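You operate a simulated robot arm through the tools that you are given. There is no shell and no other tool.

Carry out the task below with a simulated two-armed robot. There is one attempt and no reset: what you move stays moved.

TASK
Switch off the lit circuits and the master, then pull the orange plug.
Fine: the plug lies on top of the console.

It is judged by the outcome, as a careful person would: the job done as asked, and still so three seconds after it is handed in. It fails if anything else is knocked over, pushed out of place, dropped, spilled or broken.

THE ROBOT
Two 6-joint arms with fingered hands on one trunk that stands fixed in place. Base frame: the origin is at the foot of the trunk, x ahead of it, y to its left, z up. Units: mm, rad, N and s.
The left shoulder is at [70, 191, 1175], the right one opposite. Each reaches about 983 mm from its shoulder. Payload 4.7 kg a hand.
The tool frame of a hand sits at the grasp point between the pads (the TCP): z along the fingers, y along the line on which they close. The tips reach 36 mm beyond it. The gripper opens to 120 mm; its body begins 42 mm behind the TCP. The gripper is a hand of 5 fingers: y runs from the thumb to the fingers, the wrist lies at [-18, -113, -198] in the tool frame, and closing takes about 1.5 s.
Orientation is that of the tool frame in the base frame, as a unit quaternion [x, y, z, w]. With the fingers straight down and the wrist toward the robot, the tool's x, y and z point along [0, 1, 0], [1, 0, 0] and [0, 0, -1] of the base frame.

THE INTERFACE
- The arms move only by the tool jog_arm. It takes "left_commands", "right_commands" or both (then of equal length, played together; a hand with none holds still); each is a list of rows, each an object (a shift or turn left out is 0, a gripper value left out holds the last) with "jaw": the finger opening in mm, from 0 to 120; "translation": the shift along the tool's x, y, z in units of 30 mm (1.0 is 30 mm), a list of three; "rotation": the turn, a rotation vector about the tool's x, y, z in units of 5 degrees (1.0 is 5 degrees), a list of three. In form: [{"jaw": jaw, "translation": [x, y, z], "rotation": [rx, ry, rz]}, ...]. A call has 1 to 20 rows; each row shifts and turns the commanded pose from where the row before left it, along the tool's axes as they then stand. A call with a number of a shift or a turn outside -1 to 1 is refused whole. Each row takes 0.2 s and may step no farther than 50 mm and 0.15 rad from the row before; otherwise, or with a gripper value out of range, the whole call is refused. Where a pose cannot be reached the arm comes as near as it can. A force on the tool above 70 N (or 10 N above the force at the start of the call, whichever is more), or a blocked arm, ends the call early, and 0.2 s more pass. The fingers move at their own pace (about 45 mm/s each) and stop on an object; they squeeze with about 31 N. The grip force told is the motor's: it shows also when the fingers shut on nothing. Time passes only in rows, and 0.2 s behind the last, so rows that do not move let the fingers close. It gives the time, the measured TCP pose, the force on the tool (base axes), the opening and the grip force at its end, in the units of the frame above (readings bear some noise), with the torque about the TCP (base axes, N m) and any sound that the robot's microphone picked up, and new pictures: "pictures" is both (left out), scene, wrist or none (wrist: the cameras of the hands that moved).
- Cameras (640 x 400 px; columns grow to the right, rows downward): "scene" is now at [132.1, 37.6, 1437.1]; the picture's right is [0.46, -0.89, 0.00], its down [-0.22, -0.11, -0.97] and it looks along [0.86, 0.45, -0.25] (base axes); focal length 312 px, centre (320, 200). "left" rides on the left gripper at [-73, -91, -143] in its tool frame; the picture's right is [-0.80, -0.28, 0.53], its down [0.53, -0.73, 0.42] and it looks along [0.27, 0.62, 0.74] (tool axes); focal length 234 px, centre (320, 200). "right" rides on the right gripper at [73, -91, -143] in its tool frame; the picture's right is [-0.80, 0.28, -0.53], its down [-0.53, -0.73, 0.42] and it looks along [-0.27, 0.62, 0.74] (tool axes); focal length 234 px, centre (320, 200). There is no depth. A picture from a camera that has moved, and an enlarged one, comes with that camera's place and axes in the base frame and with its lens. The place of the scene camera against the robot may be out by one fixed shift of up to 12 mm in any direction.
- raise_lower(by): slides the trunk up (or, below 0, down) by that many mm; the arms and the scene camera ride with it, the base frame stays. It gives what a move gives, with no picture.
- grasp_type(shape, hand): the hand has 5 fingers and takes this shape, open, in about a second: jaw (thumb against the fingers, like two jaws); tri (thumb and two fingers); tip (a fingertip pinch); poke (one finger out to press); point (the index stretched); flat (the hand flat); cup (the hand cupped); fist (a fist). The gripper value then closes the fingers along that shape, each until it touches; the sizes above hold for jaw. It gives what a move gives, with no picture.
- pan_tilt(pan, tilt): turns the head with the scene camera to pan (to the left, within 1.501 rad either way) and tilt (down, from -0.506 to 1.204), counted from straight ahead of the robot. It gives what a move gives, and a new picture of the scene camera.
- inspect(camera, box): a new picture of the part [left, top, right, bottom] of that camera's present view, enlarged. It takes no simulated time.
- hand_in(): hands the job in; it is judged then, once.

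Places have to be worked out from the pictures, the camera data and where the tool is seen. Open the grippers and draw the arms clear of the work before you hand the job in, unless the task says otherwise.

The tools are called after "Emit:" as name(argument=value, ...) on one line, values as JSON. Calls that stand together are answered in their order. jog_arm: Moves the arms, as the interface text tells. Its arguments: {"type":"object","properties":{"left_commands":{"type":"array"},"right_commands":{"type":"array"},"pictures":{"type":"string","enum":["both","scene","wrist","none"]}},"required":[]} The other tools are called the same way: raise_lower (by) moves the trunk up or down; grasp_type (shape, hand) gives the hand a shape; pan_tilt (pan, tilt) turns the head that bears the scene camera; inspect (camera, box) takes an enlarged picture of a part of a camera's view; hand_in () hands the job in.

At the start:

```text
clock: 0.0
left_tcp_pos: [439.9, 534.2, 1349.2]
left_ee_rot: [0.707, 0.707, 0.001, 0.0]
left_contact_force: [-0.4, 1.2, -0.7]
left_ft_torque: [-0.01, 0.01, -0.01]
left_width: 119.7
left_finger_force: 0.1
left_shape: jaw
right_tcp_pos: [698.7, 113.5, 1443.3]
right_ee_rot: [0.707, 0.707, 0.0, 0.0]
right_contact_force: [-0.3, 0.3, -0.5]
right_ft_torque: [-0.03, 0.01, -0.01]
right_width: 119.5
right_finger_force: 0.1
right_shape: jaw
trunk travel left (down, up): [-651.0, 289.0]
head pan, tilt (commanded): [0.48, 0.25]
```

scene: 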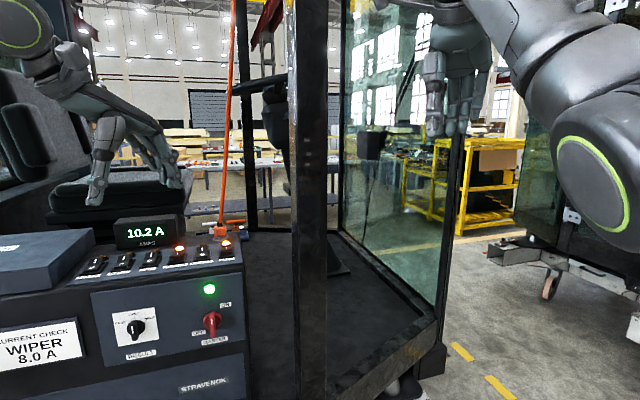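
right: 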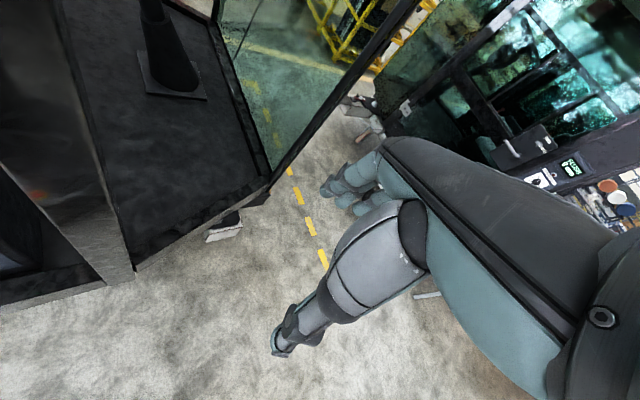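
left: 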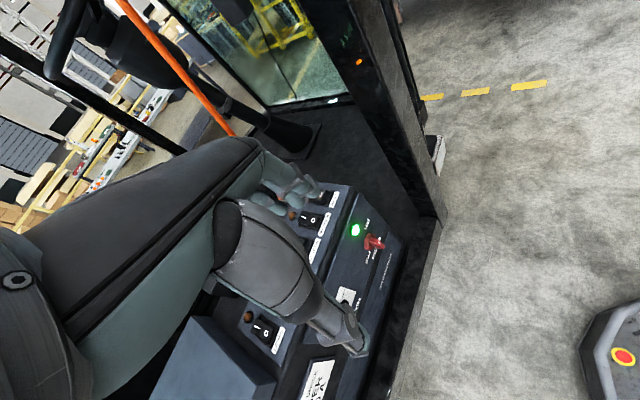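

I'll first look at the console more closely in the scene picture before moving anything.

Emit:
inspect(camera="scene", box=[60, 200, 260, 325])

Emit:
inspect(camera="scene", box=[0, 200, 260, 400])

Emit:
inspect(camera="left", box=[220, 150, 420, 400])

```text
3.20 times, centred on (160, 262) of scene
camera zoom: at [132.1, 37.6, 1437.1], right [0.46, -0.89, 0.0], down [-0.22, -0.11, -0.97], along [0.86, 0.45, -0.25], focal length 997 px, centre (832, 0)
```

zoom: 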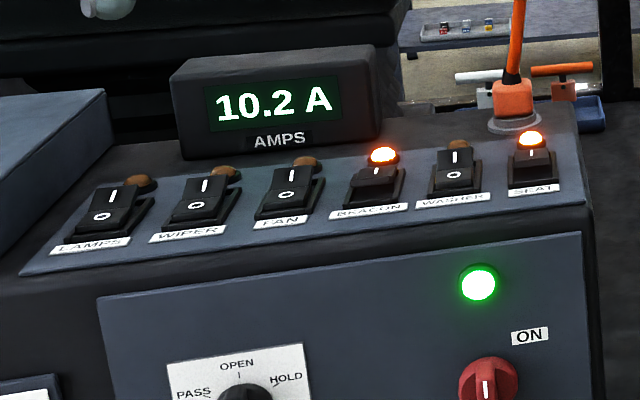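

```text
2.00 times, centred on (130, 300) of scene
camera zoom: at [132.1, 37.6, 1437.1], right [0.46, -0.89, 0.0], down [-0.22, -0.11, -0.97], along [0.86, 0.45, -0.25], focal length 623 px, centre (700, 0)
```

zoom: 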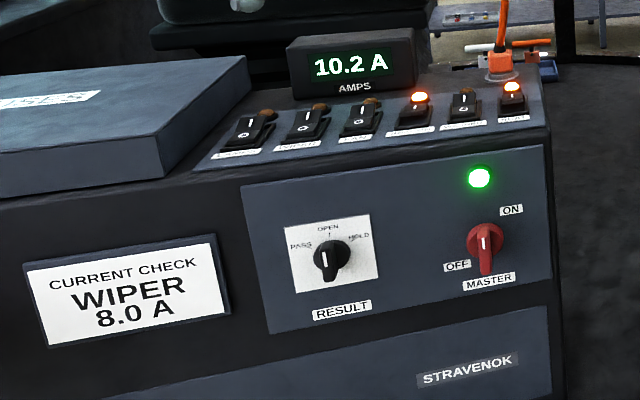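

```text
1.60 times, centred on (320, 275) of left
camera zoom: at [349.4, 460.9, 1492.8], right [-0.28, -0.8, -0.53], down [-0.73, 0.53, -0.42], along [0.62, 0.27, -0.74], focal length 375 px, centre (320, 80)
```

zoom: 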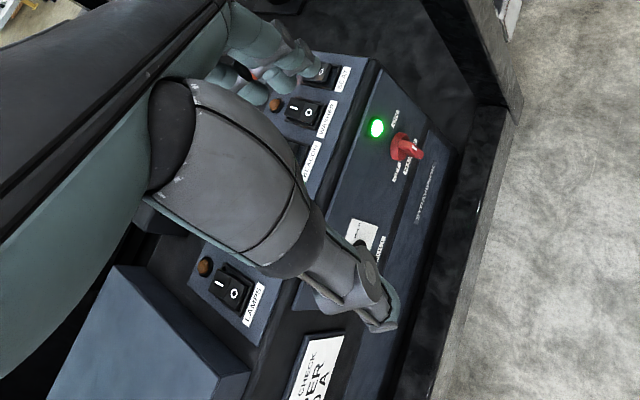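

The lit circuits seem to be BEACON and SEAT; the master is the red rotary handle. I turn the head toward the console for a straighter view.

Emit:
pan_tilt(pan=0.75, tilt=0.5)

```text
clock: 0.8
left_tcp_pos: [438.8, 533.6, 1348.3]
left_ee_rot: [0.706, 0.708, 0.0, 0.001]
left_contact_force: [0.3, 0.0, -0.9]
left_ft_torque: [0.0, 0.0, -0.03]
left_width: 119.8
left_finger_force: 0.2
left_shape: jaw
right_tcp_pos: [698.7, 114.5, 1443.8]
right_ee_rot: [0.707, 0.707, 0.0, 0.0]
right_contact_force: [0.2, 0.2, 0.3]
right_ft_torque: [0.03, -0.04, -0.02]
right_width: 119.8
right_finger_force: 0.0
right_shape: jaw
trunk travel left (down, up): [-651.0, 289.0]
head pan, tilt (commanded): [0.75, 0.499]
camera scene: at [115.8, 56.5, 1414.1], right [0.68, -0.73, 0.0], down [-0.35, -0.33, -0.88], along [0.64, 0.6, -0.48], focal length 312 px, centre (320, 200)
```

scene: 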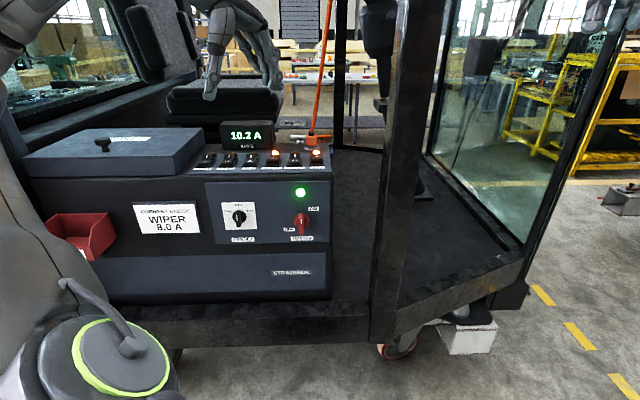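

The console is now squarely in view. I zoom into the switch row, the master and the plug.

Emit:
inspect(camera="scene", box=[180, 110, 340, 210])

Emit:
inspect(camera="scene", box=[260, 130, 340, 180])

Emit:
inspect(camera="scene", box=[270, 180, 334, 250])

Emit:
inspect(camera="scene", box=[0, 110, 340, 320])

```text
4.00 times, centred on (260, 160) of scene
camera zoom: at [115.8, 56.5, 1414.1], right [0.68, -0.73, 0.0], down [-0.35, -0.33, -0.88], along [0.64, 0.6, -0.48], focal length 1247 px, centre (560, 360)
```

zoom: 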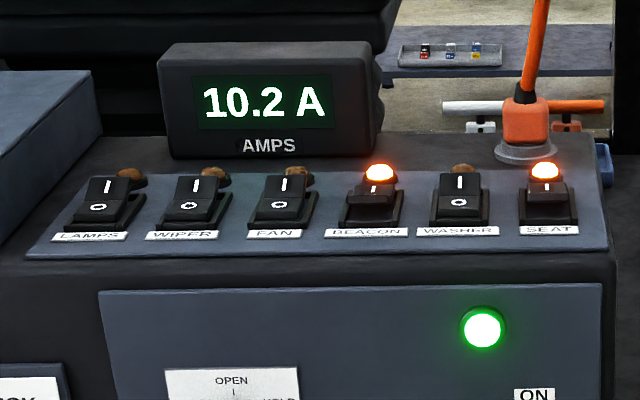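

```text
8.00 times, centred on (300, 155) of scene
camera zoom: at [115.8, 56.5, 1414.1], right [0.68, -0.73, 0.0], down [-0.35, -0.33, -0.88], along [0.64, 0.6, -0.48], focal length 2493 px, centre (480, 560)
```

zoom: 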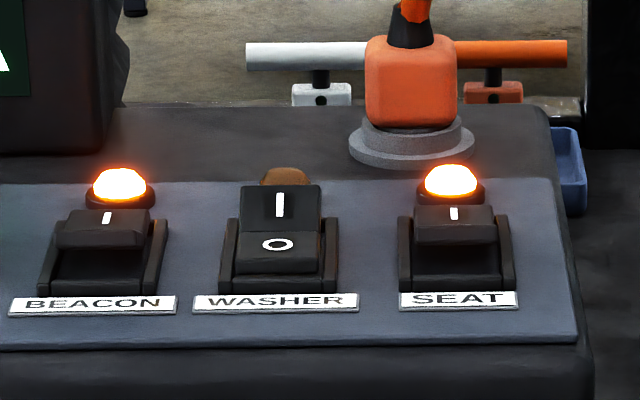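

```text
5.71 times, centred on (302, 215) of scene
camera zoom: at [115.8, 56.5, 1414.1], right [0.68, -0.73, 0.0], down [-0.35, -0.33, -0.88], along [0.64, 0.6, -0.48], focal length 1781 px, centre (423, 114)
```

zoom: 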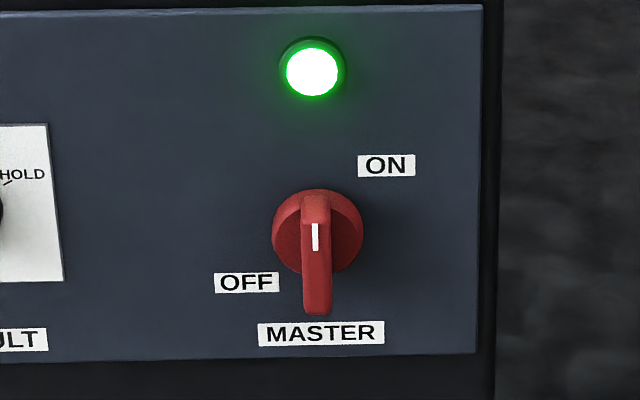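

```text
1.88 times, centred on (170, 215) of scene
camera zoom: at [115.8, 56.5, 1414.1], right [0.68, -0.73, 0.0], down [-0.35, -0.33, -0.88], along [0.64, 0.6, -0.48], focal length 587 px, centre (602, 172)
```

zoom: 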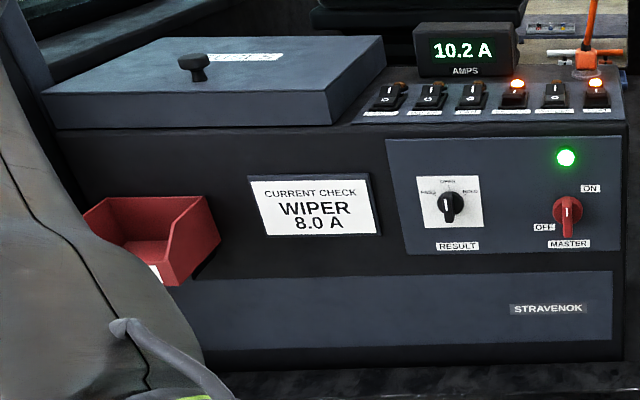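

BEACON and SEAT are lit (their I end is down), and the master handle points up at ON. I estimate the master near (590, 566, 966), SEAT rocker near (681, 594, 1107) and BEACON near (595, 673, 1107). I shape the left hand to poke, well above the console, and look at where the finger is.

Emit:
grasp_type(hand="left", shape="poke")

Emit:
inspect(camera="scene", box=[160, 0, 340, 112])

Emit:
inspect(camera="left", box=[0, 0, 640, 400])

```text
clock: 1.7
left_tcp_pos: [439.3, 534.4, 1349.7]
left_ee_rot: [0.707, 0.707, 0.0, 0.001]
left_contact_force: [-0.3, 0.3, 0.0]
left_ft_torque: [-0.03, -0.03, -0.01]
left_width: 0.0
left_finger_force: 0.1
left_shape: poke
right_tcp_pos: [696.6, 114.1, 1443.9]
right_ee_rot: [0.707, 0.707, 0.001, 0.0]
right_contact_force: [-0.2, 0.8, -0.4]
right_ft_torque: [0.01, 0.01, -0.01]
right_width: 119.6
right_finger_force: 0.1
right_shape: jaw
trunk travel left (down, up): [-651.0, 289.0]
head pan, tilt (commanded): [0.75, 0.499]
```

```text
3.56 times, centred on (250, 56) of scene
camera zoom: at [115.8, 56.6, 1414.0], right [0.68, -0.73, 0.0], down [-0.35, -0.33, -0.88], along [0.64, 0.6, -0.48], focal length 1108 px, centre (569, 712)
```

zoom: 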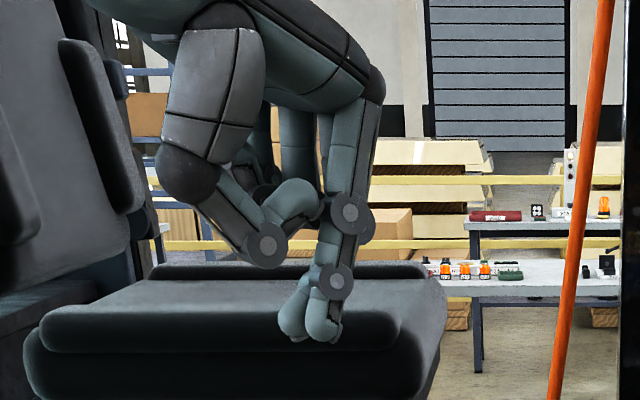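

```text
1.00 times, centred on (320, 200) of left (not enlarged: the box is as wide or as high as the picture)
camera zoom: at [349.5, 460.9, 1492.8], right [-0.28, -0.8, -0.53], down [-0.73, 0.53, -0.42], along [0.62, 0.27, -0.74], focal length 234 px, centre (320, 200)
```

zoom: 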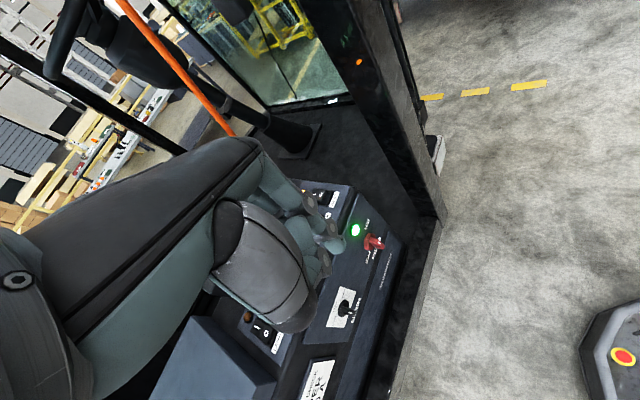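

The finger tips hang below the hand; I enlarge to see which finger is out and where its tip lies.

Emit:
inspect(camera="scene", box=[215, 45, 279, 105])

Emit:
inspect(camera="left", box=[210, 160, 390, 300])

```text
6.67 times, centred on (247, 75) of scene
camera zoom: at [115.8, 56.6, 1414.0], right [0.68, -0.73, 0.0], down [-0.35, -0.33, -0.88], along [0.64, 0.6, -0.48], focal length 2078 px, centre (807, 1033)
```

zoom: 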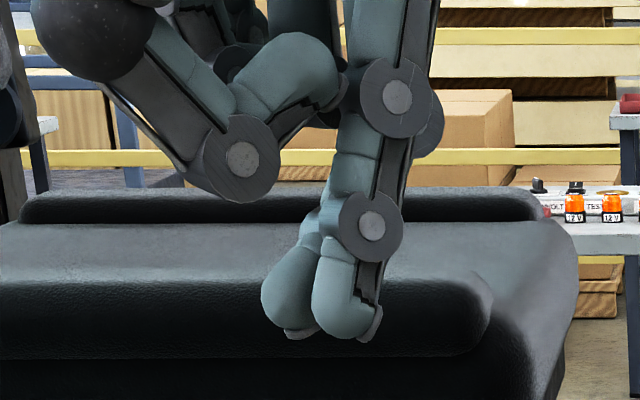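

```text
2.86 times, centred on (300, 230) of left
camera zoom: at [349.5, 460.9, 1492.8], right [-0.28, -0.8, -0.53], down [-0.73, 0.53, -0.42], along [0.62, 0.27, -0.74], focal length 669 px, centre (377, 114)
```

zoom: 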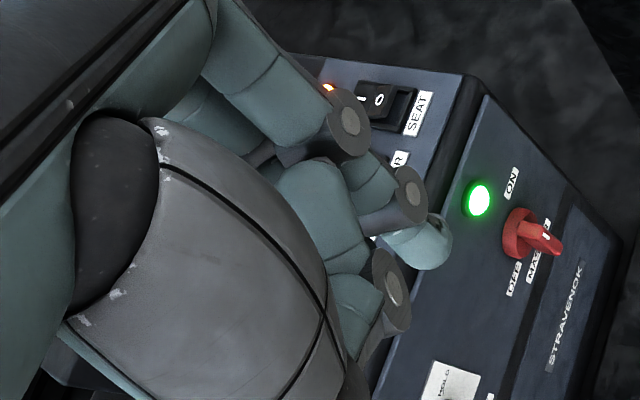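

I let the hand settle with a null row and look again at the finger shape.

Emit:
jog_arm(left_commands=[{"jaw": 0, "translation": [0, 0, 0], "rotation": [0, 0, 0]}, {"translation": [0, 0, 0]}, {"translation": [0, 0, 0]}], pictures="none")

Emit:
inspect(camera="scene", box=[205, 30, 285, 105])

Emit:
grasp_type(hand="left", shape="point")

Emit:
inspect(camera="scene", box=[205, 30, 285, 105])

Emit:
inspect(camera="left", box=[210, 160, 390, 300])

```text
clock: 2.5
left_tcp_pos: [438.4, 534.0, 1348.9]
left_ee_rot: [0.708, 0.707, 0.001, 0.0]
left_contact_force: [0.0, 0.9, 0.0]
left_ft_torque: [0.0, -0.02, 0.01]
left_width: 0.0
left_finger_force: 0.1
left_shape: poke
right_tcp_pos: [699.8, 114.5, 1444.3]
right_ee_rot: [0.708, 0.707, 0.0, 0.0]
right_contact_force: [-0.3, 0.2, -0.3]
right_ft_torque: [-0.02, -0.03, 0.01]
right_width: 119.6
right_finger_force: 0.0
right_shape: jaw
trunk travel left (down, up): [-651.0, 289.0]
head pan, tilt (commanded): [0.75, 0.499]
```

```text
5.33 times, centred on (245, 68) of scene
camera zoom: at [115.7, 56.6, 1414.1], right [0.68, -0.73, 0.0], down [-0.35, -0.33, -0.88], along [0.64, 0.6, -0.48], focal length 1662 px, centre (720, 907)
```

zoom: 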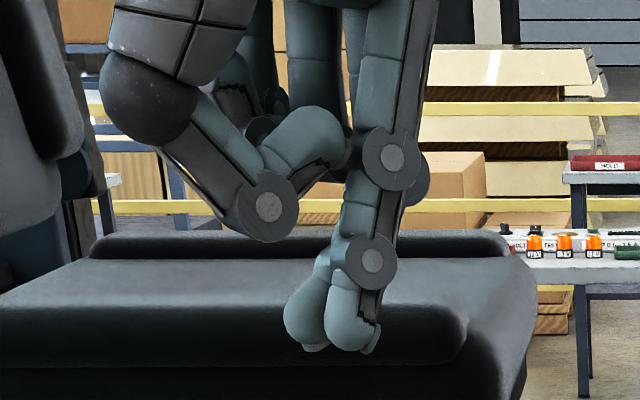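

```text
clock: 3.4
left_tcp_pos: [439.2, 533.7, 1350.6]
left_ee_rot: [0.708, 0.707, 0.0, 0.0]
left_contact_force: [-0.3, 0.1, 0.2]
left_ft_torque: [-0.02, 0.04, 0.06]
left_width: 0.0
left_finger_force: 0.1
left_shape: point
right_tcp_pos: [698.1, 113.6, 1443.8]
right_ee_rot: [0.707, 0.707, 0.0, 0.0]
right_contact_force: [-0.2, 0.9, 0.3]
right_ft_torque: [-0.03, 0.01, 0.0]
right_width: 119.5
right_finger_force: 0.0
right_shape: jaw
trunk travel left (down, up): [-651.0, 289.0]
head pan, tilt (commanded): [0.75, 0.499]
```

```text
5.33 times, centred on (245, 68) of scene
camera zoom: at [115.8, 56.6, 1414.1], right [0.68, -0.73, 0.0], down [-0.35, -0.33, -0.88], along [0.64, 0.6, -0.48], focal length 1662 px, centre (720, 907)
```

zoom: 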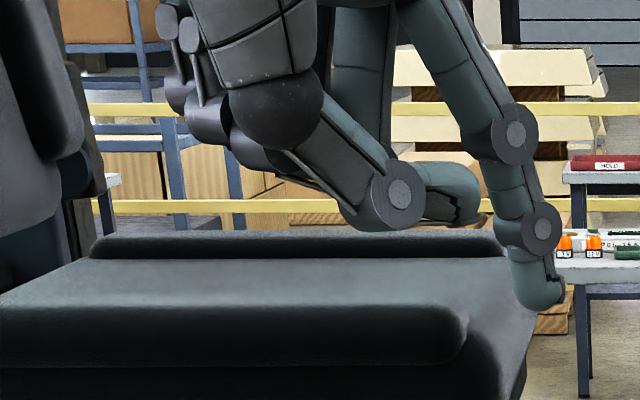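

```text
2.86 times, centred on (300, 230) of left
camera zoom: at [349.4, 460.9, 1492.8], right [-0.28, -0.8, -0.53], down [-0.73, 0.53, -0.42], along [0.62, 0.27, -0.74], focal length 669 px, centre (377, 114)
```

zoom: 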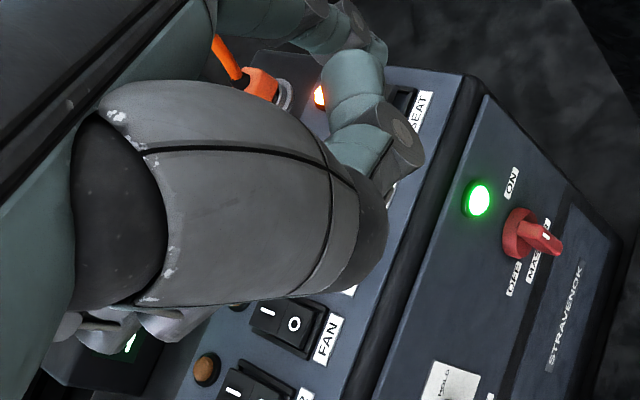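

"Point" leaves the thumb and curled fingers too close to the tip level; "poke" reaches farther. I go back to poke and yaw the hand about 47° so that it squares up with the console.

Emit:
grasp_type(hand="left", shape="poke")

Emit:
jog_arm(left_commands=[{"rotation": [0, 0, -1]}, {"rotation": [0, 0, -1]}, {"rotation": [0, 0, -1]}, {"rotation": [0, 0, -1]}, {"rotation": [0, 0, -1]}, {"rotation": [0, 0, -1]}, {"rotation": [0, 0, -1]}, {"rotation": [0, 0, -1]}, {"rotation": [0, 0, -1]}, {"rotation": [0, 0, -0.4]}], pictures="both")

```text
clock: 4.3
left_tcp_pos: [439.5, 532.9, 1349.4]
left_ee_rot: [0.708, 0.707, 0.0, 0.0]
left_contact_force: [-0.3, -0.3, -0.6]
left_ft_torque: [0.02, 0.01, 0.01]
left_width: 0.0
left_finger_force: 0.1
left_shape: poke
right_tcp_pos: [698.8, 114.1, 1444.5]
right_ee_rot: [0.707, 0.707, 0.0, 0.0]
right_contact_force: [-0.6, 1.5, 0.0]
right_ft_torque: [0.01, -0.02, 0.0]
right_width: 119.5
right_finger_force: 0.1
right_shape: jaw
trunk travel left (down, up): [-651.0, 289.0]
head pan, tilt (commanded): [0.75, 0.499]
```

```text
clock: 6.5
left_tcp_pos: [438.2, 534.0, 1351.5]
left_ee_rot: [0.366, 0.931, 0.0, 0.0]
left_contact_force: [-0.3, -0.3, -0.5]
left_ft_torque: [0.04, -0.03, -0.01]
left_width: 0.0
left_finger_force: 0.2
left_shape: poke
right_tcp_pos: [698.8, 113.3, 1443.3]
right_ee_rot: [0.707, 0.707, 0.0, -0.001]
right_contact_force: [-0.3, 0.1, -0.7]
right_ft_torque: [-0.01, 0.02, 0.01]
right_width: 119.5
right_finger_force: 0.1
right_shape: jaw
trunk travel left (down, up): [-651.0, 289.0]
head pan, tilt (commanded): [0.75, 0.499]
camera scene: at [115.7, 56.5, 1414.1], right [0.68, -0.73, 0.0], down [-0.35, -0.33, -0.88], along [0.64, 0.6, -0.48], focal length 312 px, centre (320, 200)
camera left: at [431.4, 416.9, 1492.8], right [0.4, -0.75, -0.53], down [-0.89, -0.17, -0.42], along [0.23, 0.64, -0.74], focal length 234 px, centre (320, 200)
```

scene: 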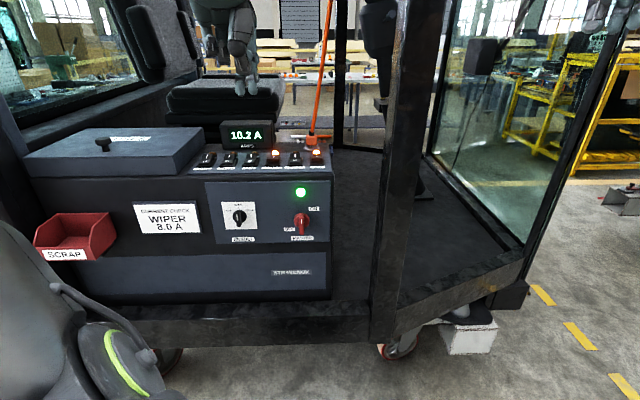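
left: 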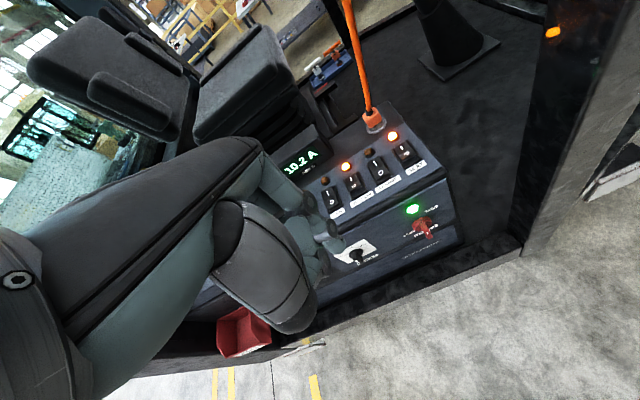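

The left camera now sees all four right-hand switches, the plug and the master. I enlarge both views.

Emit:
inspect(camera="left", box=[310, 90, 470, 190])

Emit:
inspect(camera="left", box=[370, 170, 470, 270])

Emit:
inspect(camera="scene", box=[205, 30, 285, 105])

Emit:
inspect(camera="left", box=[220, 160, 380, 300])

```text
4.00 times, centred on (390, 140) of left
camera zoom: at [431.4, 416.9, 1492.8], right [0.4, -0.75, -0.53], down [-0.89, -0.17, -0.42], along [0.23, 0.64, -0.74], focal length 937 px, centre (40, 440)
```

zoom: 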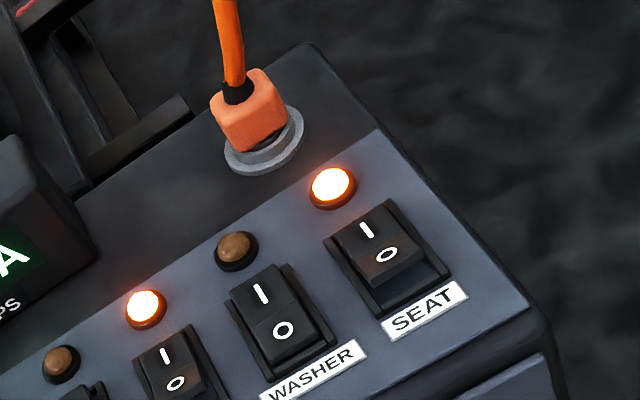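

```text
4.00 times, centred on (420, 220) of left
camera zoom: at [431.4, 416.9, 1492.8], right [0.4, -0.75, -0.53], down [-0.89, -0.17, -0.42], along [0.23, 0.64, -0.74], focal length 937 px, centre (-80, 120)
```

zoom: 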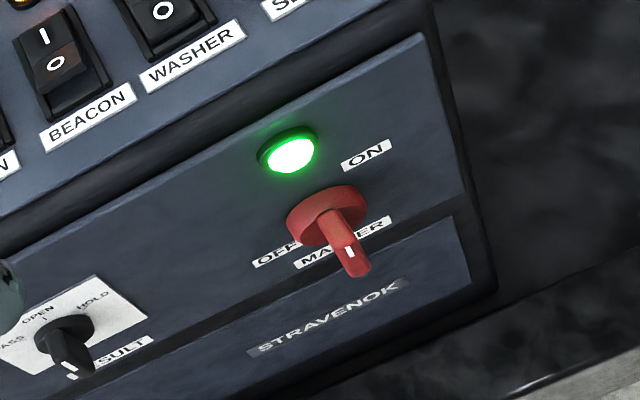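

```text
5.33 times, centred on (245, 68) of scene
camera zoom: at [115.7, 56.5, 1414.1], right [0.68, -0.73, 0.0], down [-0.35, -0.33, -0.88], along [0.64, 0.6, -0.48], focal length 1662 px, centre (720, 907)
```

zoom: 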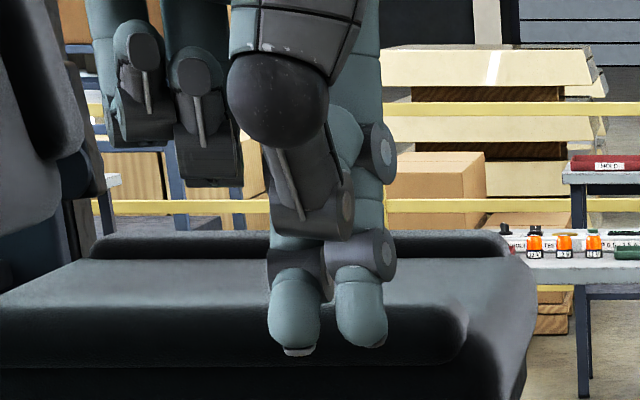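

```text
2.86 times, centred on (300, 230) of left
camera zoom: at [431.4, 416.9, 1492.8], right [0.4, -0.75, -0.53], down [-0.89, -0.17, -0.42], along [0.23, 0.64, -0.74], focal length 669 px, centre (377, 114)
```

zoom: 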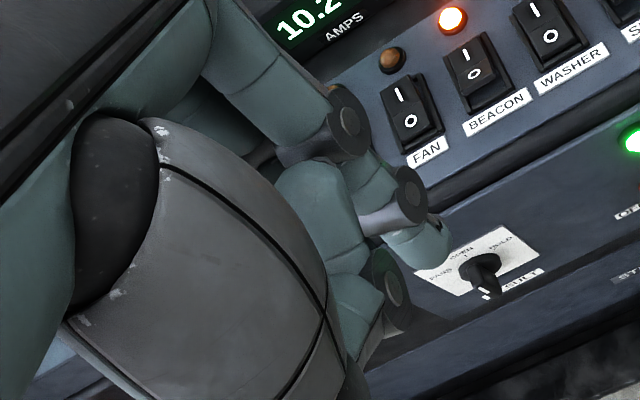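

The tool frame is now squared with the console. I judge the panel roughly level at z≈1103, SEAT label near (654, 570), SEAT lamp near (715, 633), so the O end of SEAT is near (671, 588). I move over it at a safe height, then roll the hand 25° so one finger leads.

Emit:
jog_arm(left_commands=[{"translation": [-0.4183, 0.68, 0]}, {"translation": [-0.4183, 0.68, 0]}, {"translation": [-0.4183, 0.68, 0]}, {"translation": [-0.4183, 0.68, 0]}, {"translation": [-0.4183, 0.68, 0]}, {"translation": [-0.4183, 0.68, 0]}, {"translation": [-0.4183, 0.68, 0]}, {"translation": [-0.4183, 0.68, 0]}, {"translation": [-0.4183, 0.68, 0]}, {"translation": [-0.4183, 0.68, 0]}, {"translation": [0, 0, 0.6]}, {"translation": [0, 0, 0.6]}, {"translation": [0, 0, 0.6]}], pictures="both")

```text
clock: 9.3
left_tcp_pos: [577.6, 652.9, 1253.5]
left_ee_rot: [0.366, 0.931, -0.001, -0.001]
left_contact_force: [-0.3, 0.0, -0.2]
left_ft_torque: [-0.02, -0.03, 0.01]
left_width: 0.0
left_finger_force: 0.1
left_shape: poke
left hand out of reach, approached as far as the arm can: row 3, 4, 5, 6, 7, 8, 9, 10
right_tcp_pos: [699.7, 114.8, 1443.0]
right_ee_rot: [0.707, 0.707, -0.001, 0.0]
right_contact_force: [-0.5, 0.0, 0.1]
right_ft_torque: [0.01, 0.01, -0.01]
right_width: 119.6
right_finger_force: 0.2
right_shape: jaw
trunk travel left (down, up): [-651.0, 289.0]
head pan, tilt (commanded): [0.75, 0.499]
camera scene: at [116.4, 57.1, 1414.0], right [0.68, -0.73, 0.0], down [-0.35, -0.33, -0.88], along [0.64, 0.6, -0.48], focal length 312 px, centre (320, 200)
camera left: at [570.7, 535.6, 1396.1], right [0.4, -0.75, -0.53], down [-0.89, -0.17, -0.42], along [0.23, 0.64, -0.74], focal length 234 px, centre (320, 200)
```

scene: 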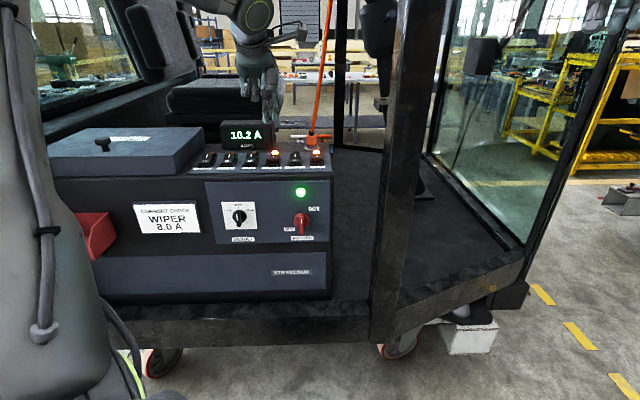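
left: 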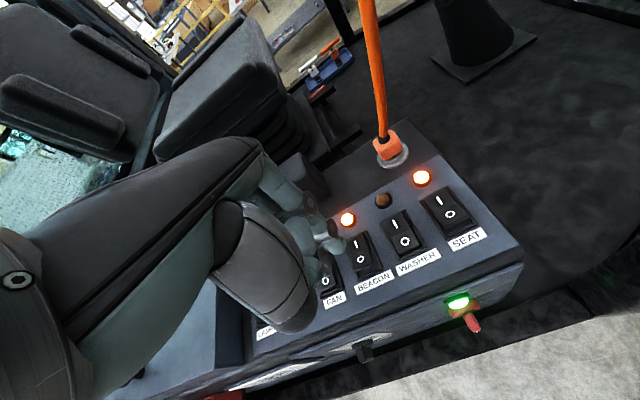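

The high pose was out of the arm's reach, so the hand stopped short at (578, 653, 1254). A null row will show whether the commanded pose follows the arm.

Emit:
jog_arm(left_commands=[{"translation": [0, 0, 0]}, {"translation": [0, 0, 0]}], pictures="none")

Emit:
inspect(camera="left", box=[300, 120, 540, 270])

Emit:
inspect(camera="scene", box=[190, 0, 350, 180])

```text
clock: 9.9
left_tcp_pos: [577.3, 651.8, 1253.1]
left_ee_rot: [0.366, 0.93, 0.0, -0.001]
left_contact_force: [-0.6, -0.1, 1.2]
left_ft_torque: [-0.02, 0.0, -0.03]
left_width: 0.1
left_finger_force: 0.1
left_shape: poke
right_tcp_pos: [698.6, 113.6, 1442.7]
right_ee_rot: [0.707, 0.708, 0.001, 0.0]
right_contact_force: [0.8, -0.5, 0.7]
right_ft_torque: [-0.03, -0.01, -0.01]
right_width: 119.6
right_finger_force: 0.1
right_shape: jaw
trunk travel left (down, up): [-651.0, 289.0]
head pan, tilt (commanded): [0.75, 0.499]
```

```text
2.67 times, centred on (420, 195) of left
camera zoom: at [570.3, 535.2, 1396.6], right [0.4, -0.75, -0.53], down [-0.89, -0.17, -0.42], along [0.23, 0.64, -0.74], focal length 624 px, centre (53, 213)
```

zoom: 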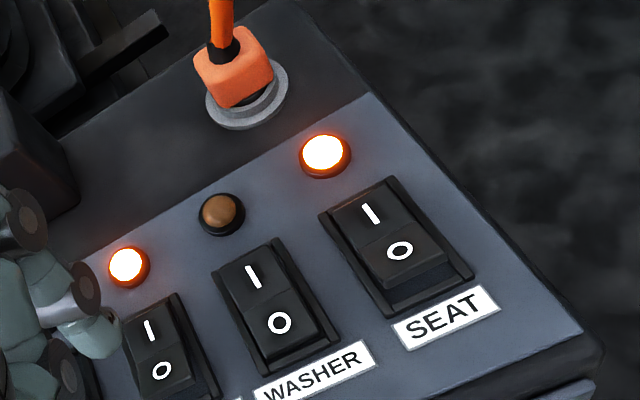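

```text
2.22 times, centred on (270, 90) of scene
camera zoom: at [116.0, 56.8, 1414.0], right [0.68, -0.73, 0.0], down [-0.35, -0.33, -0.88], along [0.64, 0.6, -0.48], focal length 693 px, centre (431, 444)
```

zoom: 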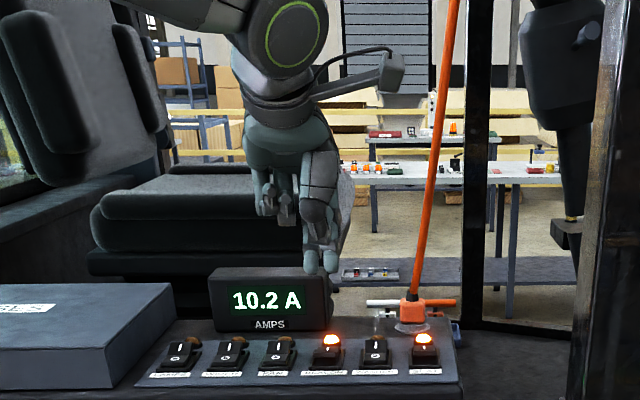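

The commanded pose follows the arm. From two left-camera views I get the SEAT O mark at (674, 592, 1114) and the BEACON O mark at (592, 674, 1114), with the console yawed close to 45°. I'm next to BEACON, so I do it first: shift over it, lower to a hover, and roll the hand 25° so the middle finger leads.

Emit:
jog_arm(left_commands=[{"translation": [0.42, 0.887, 0]}, {"translation": [0, 0, 0.5]}, {"translation": [0, 0, 0.5]}, {"translation": [0, 0, 0.5]}, {"rotation": [0, -1, 0]}, {"rotation": [0, -1, 0]}, {"rotation": [0, -1, 0]}, {"rotation": [0, -1, 0]}, {"rotation": [0, -1, 0]}], pictures="both")

Emit:
inspect(camera="left", box=[240, 130, 440, 290])

Emit:
inspect(camera="scene", box=[200, 60, 340, 180])

```text
clock: 11.9
left_tcp_pos: [585.9, 681.7, 1209.0]
left_ee_rot: [0.358, 0.908, -0.08, 0.202]
left_contact_force: [-0.7, 0.3, -0.3]
left_ft_torque: [-0.01, -0.01, 0.03]
left_width: 0.0
left_finger_force: 0.0
left_shape: poke
right_tcp_pos: [697.3, 116.5, 1443.1]
right_ee_rot: [0.707, 0.707, -0.001, 0.001]
right_contact_force: [0.5, -0.1, -0.3]
right_ft_torque: [-0.04, 0.03, -0.01]
right_width: 119.4
right_finger_force: 0.1
right_shape: jaw
trunk travel left (down, up): [-651.0, 289.0]
head pan, tilt (commanded): [0.75, 0.499]
camera scene: at [115.3, 58.4, 1414.0], right [0.68, -0.73, 0.0], down [-0.35, -0.33, -0.88], along [0.64, 0.6, -0.48], focal length 312 px, centre (320, 200)
camera left: at [528.6, 611.3, 1369.7], right [0.5, -0.85, -0.14], down [-0.72, -0.33, -0.61], along [0.48, 0.41, -0.78], focal length 234 px, centre (320, 200)
```

scene: 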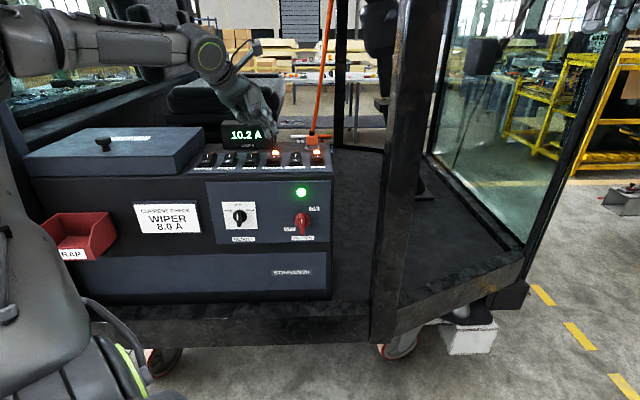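
left: 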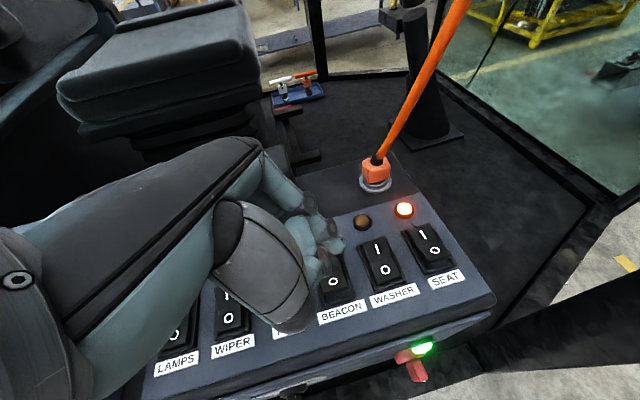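

```text
2.50 times, centred on (340, 210) of left
camera zoom: at [528.6, 611.3, 1369.7], right [0.5, -0.85, -0.14], down [-0.72, -0.33, -0.61], along [0.48, 0.41, -0.78], focal length 585 px, centre (270, 175)
```

zoom: 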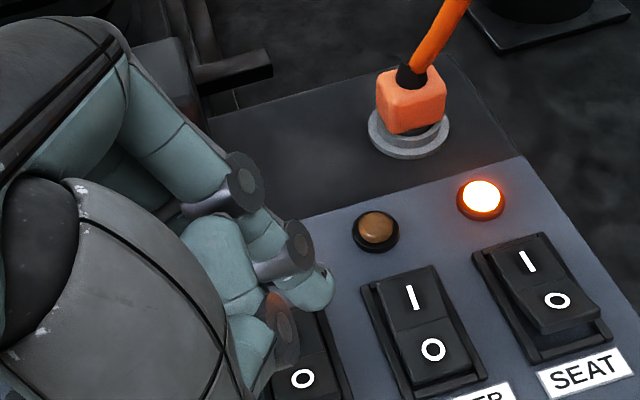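

```text
3.33 times, centred on (270, 120) of scene
camera zoom: at [115.3, 58.4, 1414.0], right [0.68, -0.73, 0.0], down [-0.35, -0.33, -0.88], along [0.64, 0.6, -0.48], focal length 1039 px, centre (487, 467)
```

zoom: 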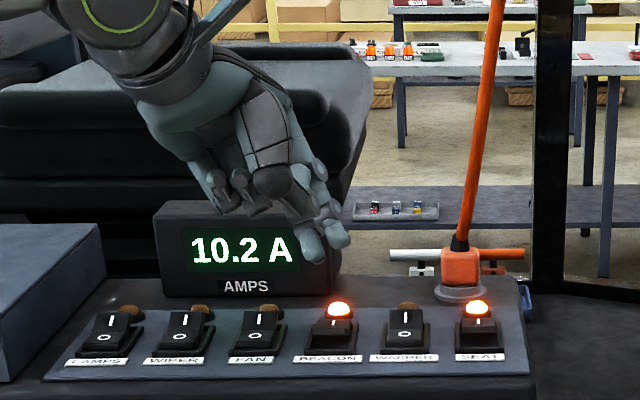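

The middle finger leads and sits about 7 mm left of BEACON's centreline as seen by the scene camera. I shift right 7 mm and lower 45 mm to hover just above the rocker.

Emit:
jog_arm(left_commands=[{"translation": [0.106, 0, 0.364]}, {"translation": [0.106, 0, 0.364]}, {"translation": [0.106, 0, 0.364]}, {"translation": [0.106, 0, 0.364]}], pictures="none")

Emit:
inspect(camera="left", box=[260, 150, 420, 290])

Emit:
inspect(camera="scene", box=[230, 100, 330, 175])

```text
clock: 12.9
left_tcp_pos: [590.9, 675.8, 1166.1]
left_ee_rot: [0.358, 0.908, -0.079, 0.201]
left_contact_force: [0.4, -0.3, -0.2]
left_ft_torque: [0.0, 0.0, -0.02]
left_width: 0.1
left_finger_force: 0.1
left_shape: poke
right_tcp_pos: [699.1, 114.0, 1444.1]
right_ee_rot: [0.707, 0.707, 0.001, 0.0]
right_contact_force: [-0.2, 0.6, 0.7]
right_ft_torque: [-0.01, 0.0, 0.01]
right_width: 119.4
right_finger_force: 0.0
right_shape: jaw
trunk travel left (down, up): [-651.0, 289.0]
head pan, tilt (commanded): [0.75, 0.499]
```

```text
2.86 times, centred on (340, 220) of left
camera zoom: at [534.2, 604.9, 1325.6], right [0.5, -0.85, -0.14], down [-0.72, -0.33, -0.61], along [0.47, 0.41, -0.78], focal length 669 px, centre (263, 143)
```

zoom: 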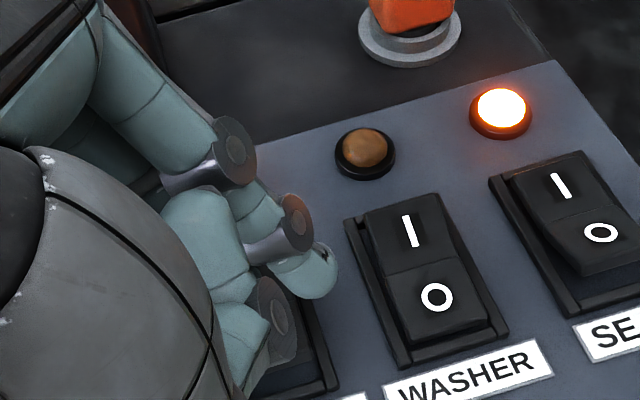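

```text
5.33 times, centred on (280, 138) of scene
camera zoom: at [116.0, 56.8, 1414.0], right [0.68, -0.73, 0.0], down [-0.35, -0.33, -0.88], along [0.64, 0.6, -0.48], focal length 1662 px, centre (533, 533)
```

zoom: 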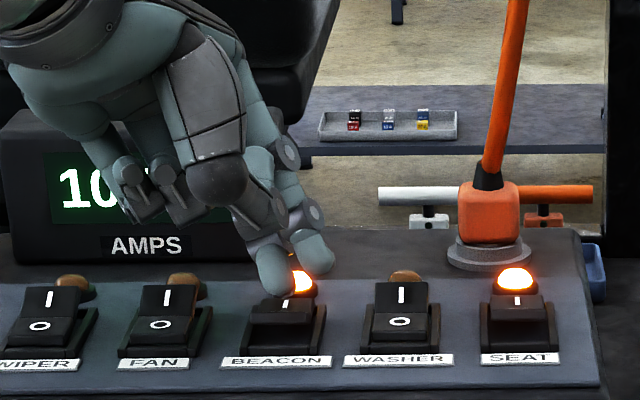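

The leading tip is just above the BEACON rocker, within about 3 mm of its centreline and slightly toward its near end. I nudge right 2 mm and inward 3 mm, then press down slowly in 3 mm steps.

Emit:
jog_arm(left_commands=[{"translation": [-0.0604, 0.1, 0.0282]}, {"translation": [0.0423, 0, 0.0906]}, {"translation": [0.0423, 0, 0.0906]}, {"translation": [0.0423, 0, 0.0906]}, {"translation": [0.0423, 0, 0.0906]}, {"translation": [0.0423, 0, 0.0906]}, {"translation": [0.0423, 0, 0.0906]}, {"translation": [0, 0, 0]}], pictures="none")

Emit:
inspect(camera="scene", box=[230, 100, 330, 175])

Emit:
inspect(camera="left", box=[260, 150, 420, 290])

```text
clock: 14.7
left_tcp_pos: [593.6, 674.7, 1153.8]
left_ee_rot: [0.358, 0.908, -0.075, 0.204]
left_contact_force: [8.7, 12.1, 40.5]
left_ft_torque: [0.35, -0.3, 0.01]
left_width: 0.0
left_finger_force: 0.0
left_shape: poke
right_tcp_pos: [695.8, 111.2, 1446.7]
right_ee_rot: [0.707, 0.707, 0.001, 0.0]
right_contact_force: [-0.2, -0.8, 0.2]
right_ft_torque: [0.01, -0.01, -0.02]
right_width: 119.6
right_finger_force: 0.0
right_shape: jaw
trunk travel left (down, up): [-651.0, 289.0]
head pan, tilt (commanded): [0.75, 0.499]
```

```text
5.33 times, centred on (280, 138) of scene
camera zoom: at [113.1, 53.6, 1414.9], right [0.68, -0.73, 0.0], down [-0.35, -0.32, -0.88], along [0.64, 0.6, -0.48], focal length 1662 px, centre (533, 533)
```

zoom: 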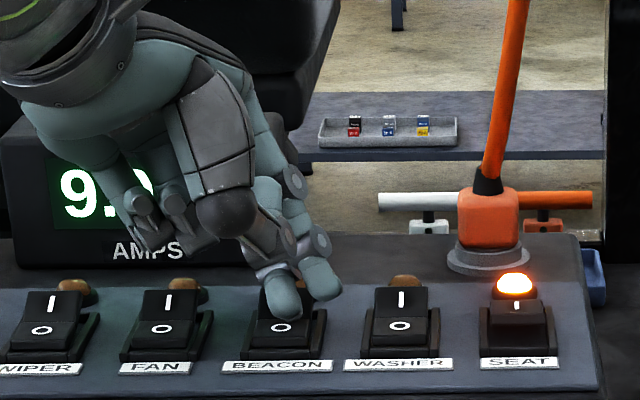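

```text
2.86 times, centred on (340, 220) of left
camera zoom: at [535.6, 603.4, 1312.8], right [0.51, -0.85, -0.14], down [-0.72, -0.33, -0.62], along [0.48, 0.41, -0.77], focal length 669 px, centre (263, 143)
```

zoom: 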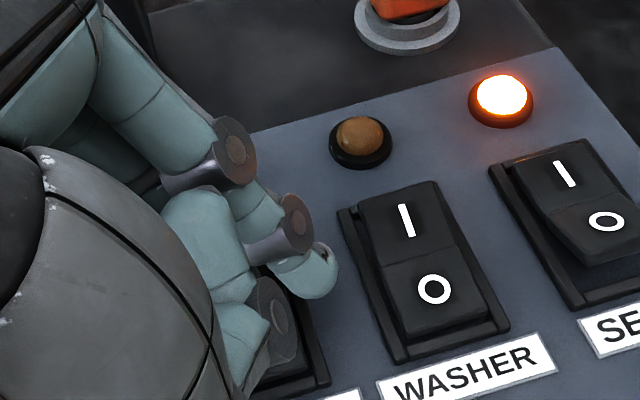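

BEACON's lamp is out and the amp reading dropped. I lift off 40 mm and travel along the row to above SEAT, shifting about 12 mm outward because the tip landed a little inside the O mark.

Emit:
jog_arm(left_commands=[{"translation": [-0.2817, 0, -0.604]}, {"translation": [-0.2817, 0, -0.604]}, {"translation": [-0.875, -0.1, 0.408]}, {"translation": [-0.875, -0.1, 0.408]}, {"translation": [-0.875, -0.1, 0.408]}, {"translation": [-0.875, -0.1, 0.408]}, {"translation": [0, 0, 0]}], pictures="both")

Emit:
inspect(camera="scene", box=[230, 100, 350, 190])

Emit:
inspect(camera="left", box=[260, 150, 420, 290])

```text
clock: 16.3
left_tcp_pos: [662.3, 592.7, 1187.2]
left_ee_rot: [0.358, 0.908, -0.079, 0.202]
left_contact_force: [-0.2, 0.5, -0.9]
left_ft_torque: [0.0, 0.03, -0.02]
left_width: 0.0
left_finger_force: 0.0
left_shape: poke
left hand out of reach, approached as far as the arm can: row 6
right_tcp_pos: [697.7, 116.2, 1443.7]
right_ee_rot: [0.707, 0.707, -0.001, 0.001]
right_contact_force: [0.5, 0.1, 0.6]
right_ft_torque: [-0.01, -0.02, 0.02]
right_width: 119.7
right_finger_force: 0.1
right_shape: jaw
trunk travel left (down, up): [-651.0, 289.0]
head pan, tilt (commanded): [0.75, 0.499]
camera scene: at [115.1, 57.9, 1414.0], right [0.68, -0.73, 0.0], down [-0.35, -0.33, -0.88], along [0.64, 0.6, -0.48], focal length 312 px, centre (320, 200)
camera left: at [606.0, 522.7, 1346.8], right [0.5, -0.85, -0.14], down [-0.72, -0.33, -0.61], along [0.48, 0.41, -0.78], focal length 234 px, centre (320, 200)
```

scene: 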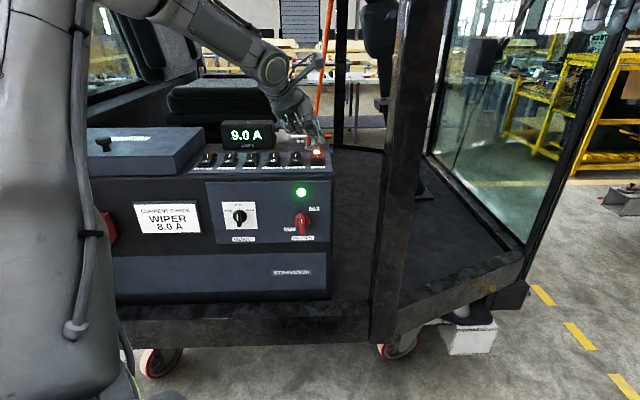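
left: 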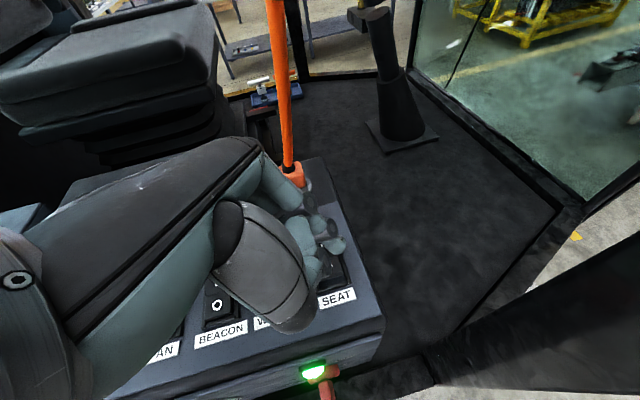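

```text
4.44 times, centred on (290, 145) of scene
camera zoom: at [115.1, 57.9, 1414.0], right [0.68, -0.73, 0.0], down [-0.35, -0.33, -0.88], along [0.64, 0.6, -0.48], focal length 1385 px, centre (453, 444)
```

zoom: 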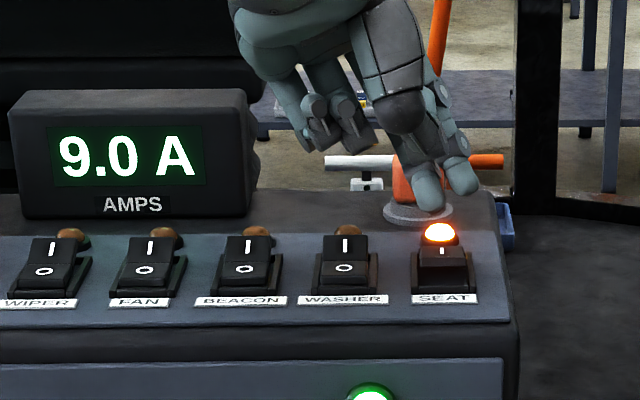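

```text
2.86 times, centred on (340, 220) of left
camera zoom: at [606.0, 522.7, 1346.8], right [0.5, -0.85, -0.14], down [-0.72, -0.33, -0.61], along [0.48, 0.41, -0.78], focal length 669 px, centre (263, 143)
```

zoom: 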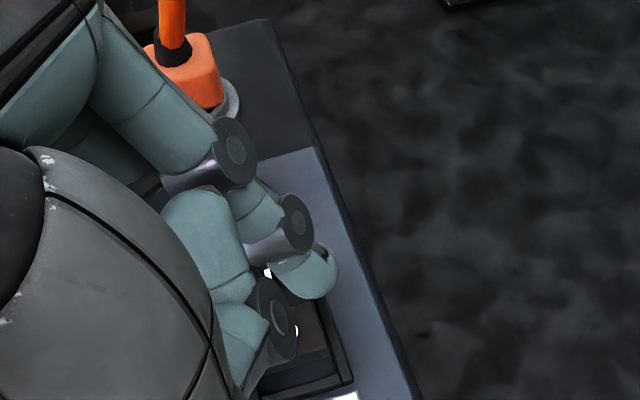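

BEACON stays off (9.0 A). The finger is about 7 mm left of SEAT's centre; I lower 20 mm while shifting right 7 mm and check.

Emit:
jog_arm(left_commands=[{"translation": [0.035, 0.017, 0.352]}, {"translation": [0.035, 0.017, 0.352]}, {"translation": [0, 0, 0]}], pictures="none")

Emit:
inspect(camera="scene", box=[280, 120, 350, 180])

Emit:
inspect(camera="left", box=[260, 150, 420, 290])

```text
clock: 17.1
left_tcp_pos: [663.3, 590.3, 1167.0]
left_ee_rot: [0.358, 0.908, -0.079, 0.203]
left_contact_force: [-1.2, -0.7, 0.0]
left_ft_torque: [0.03, -0.01, 0.01]
left_width: 0.1
left_finger_force: 0.0
left_shape: poke
left hand out of reach, approached as far as the arm can: row 2
right_tcp_pos: [699.3, 113.1, 1444.2]
right_ee_rot: [0.707, 0.707, 0.0, 0.0]
right_contact_force: [-0.4, -0.1, -0.6]
right_ft_torque: [0.01, 0.0, 0.02]
right_width: 119.5
right_finger_force: 0.2
right_shape: jaw
trunk travel left (down, up): [-651.0, 289.0]
head pan, tilt (commanded): [0.75, 0.499]
```

```text
6.67 times, centred on (315, 150) of scene
camera zoom: at [115.8, 56.2, 1414.1], right [0.68, -0.73, 0.0], down [-0.35, -0.33, -0.88], along [0.64, 0.6, -0.48], focal length 2078 px, centre (353, 533)
```

zoom: 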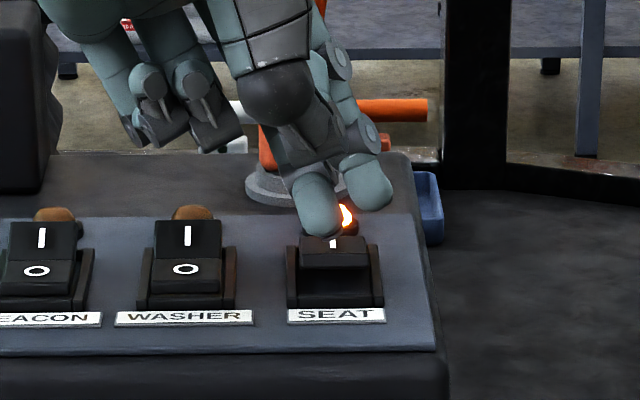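

```text
2.86 times, centred on (340, 220) of left
camera zoom: at [605.8, 519.8, 1327.3], right [0.5, -0.85, -0.14], down [-0.72, -0.33, -0.61], along [0.48, 0.41, -0.78], focal length 669 px, centre (263, 143)
```

zoom: 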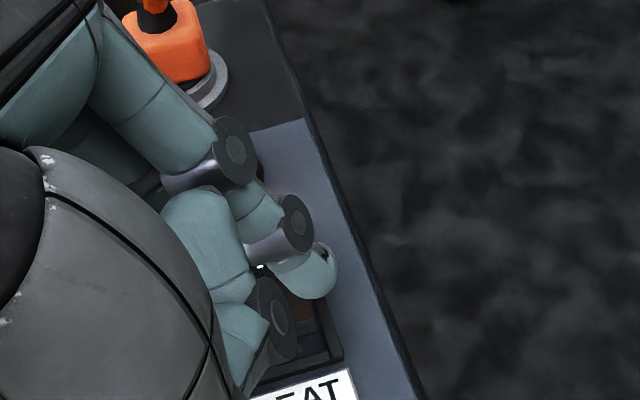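

The tip is about 4–5 mm left of SEAT's centre and over its near half, well within the rocker. I press straight down slowly from here.

Emit:
jog_arm(left_commands=[{"translation": [0.0423, 0, 0.0906]}, {"translation": [0.0423, 0, 0.0906]}, {"translation": [0.0423, 0, 0.0906]}, {"translation": [0, 0, 0]}], pictures="none")

Emit:
inspect(camera="scene", box=[280, 120, 350, 180])

```text
clock: 18.1
left_tcp_pos: [661.8, 591.0, 1157.9]
left_ee_rot: [0.358, 0.908, -0.08, 0.202]
left_contact_force: [0.5, -0.1, -0.1]
left_ft_torque: [0.01, 0.0, -0.03]
left_width: 0.0
left_finger_force: 0.2
left_shape: poke
right_tcp_pos: [699.3, 114.0, 1444.1]
right_ee_rot: [0.707, 0.707, -0.001, 0.0]
right_contact_force: [-0.7, -0.3, 0.3]
right_ft_torque: [-0.01, -0.03, 0.01]
right_width: 119.5
right_finger_force: 0.0
right_shape: jaw
trunk travel left (down, up): [-651.0, 289.0]
head pan, tilt (commanded): [0.75, 0.499]
```

```text
6.67 times, centred on (315, 150) of scene
camera zoom: at [115.8, 56.5, 1414.0], right [0.68, -0.73, 0.0], down [-0.35, -0.33, -0.88], along [0.64, 0.6, -0.48], focal length 2078 px, centre (353, 533)
```

zoom: 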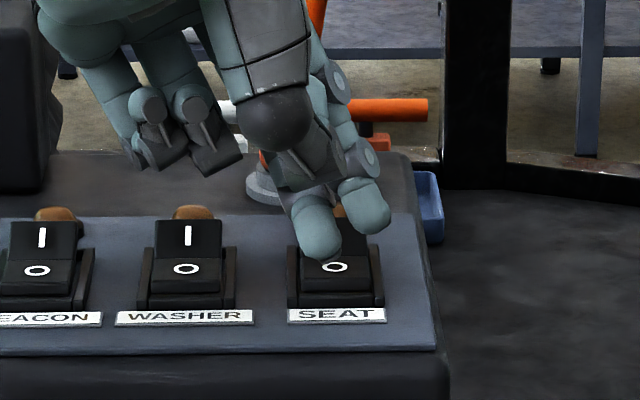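

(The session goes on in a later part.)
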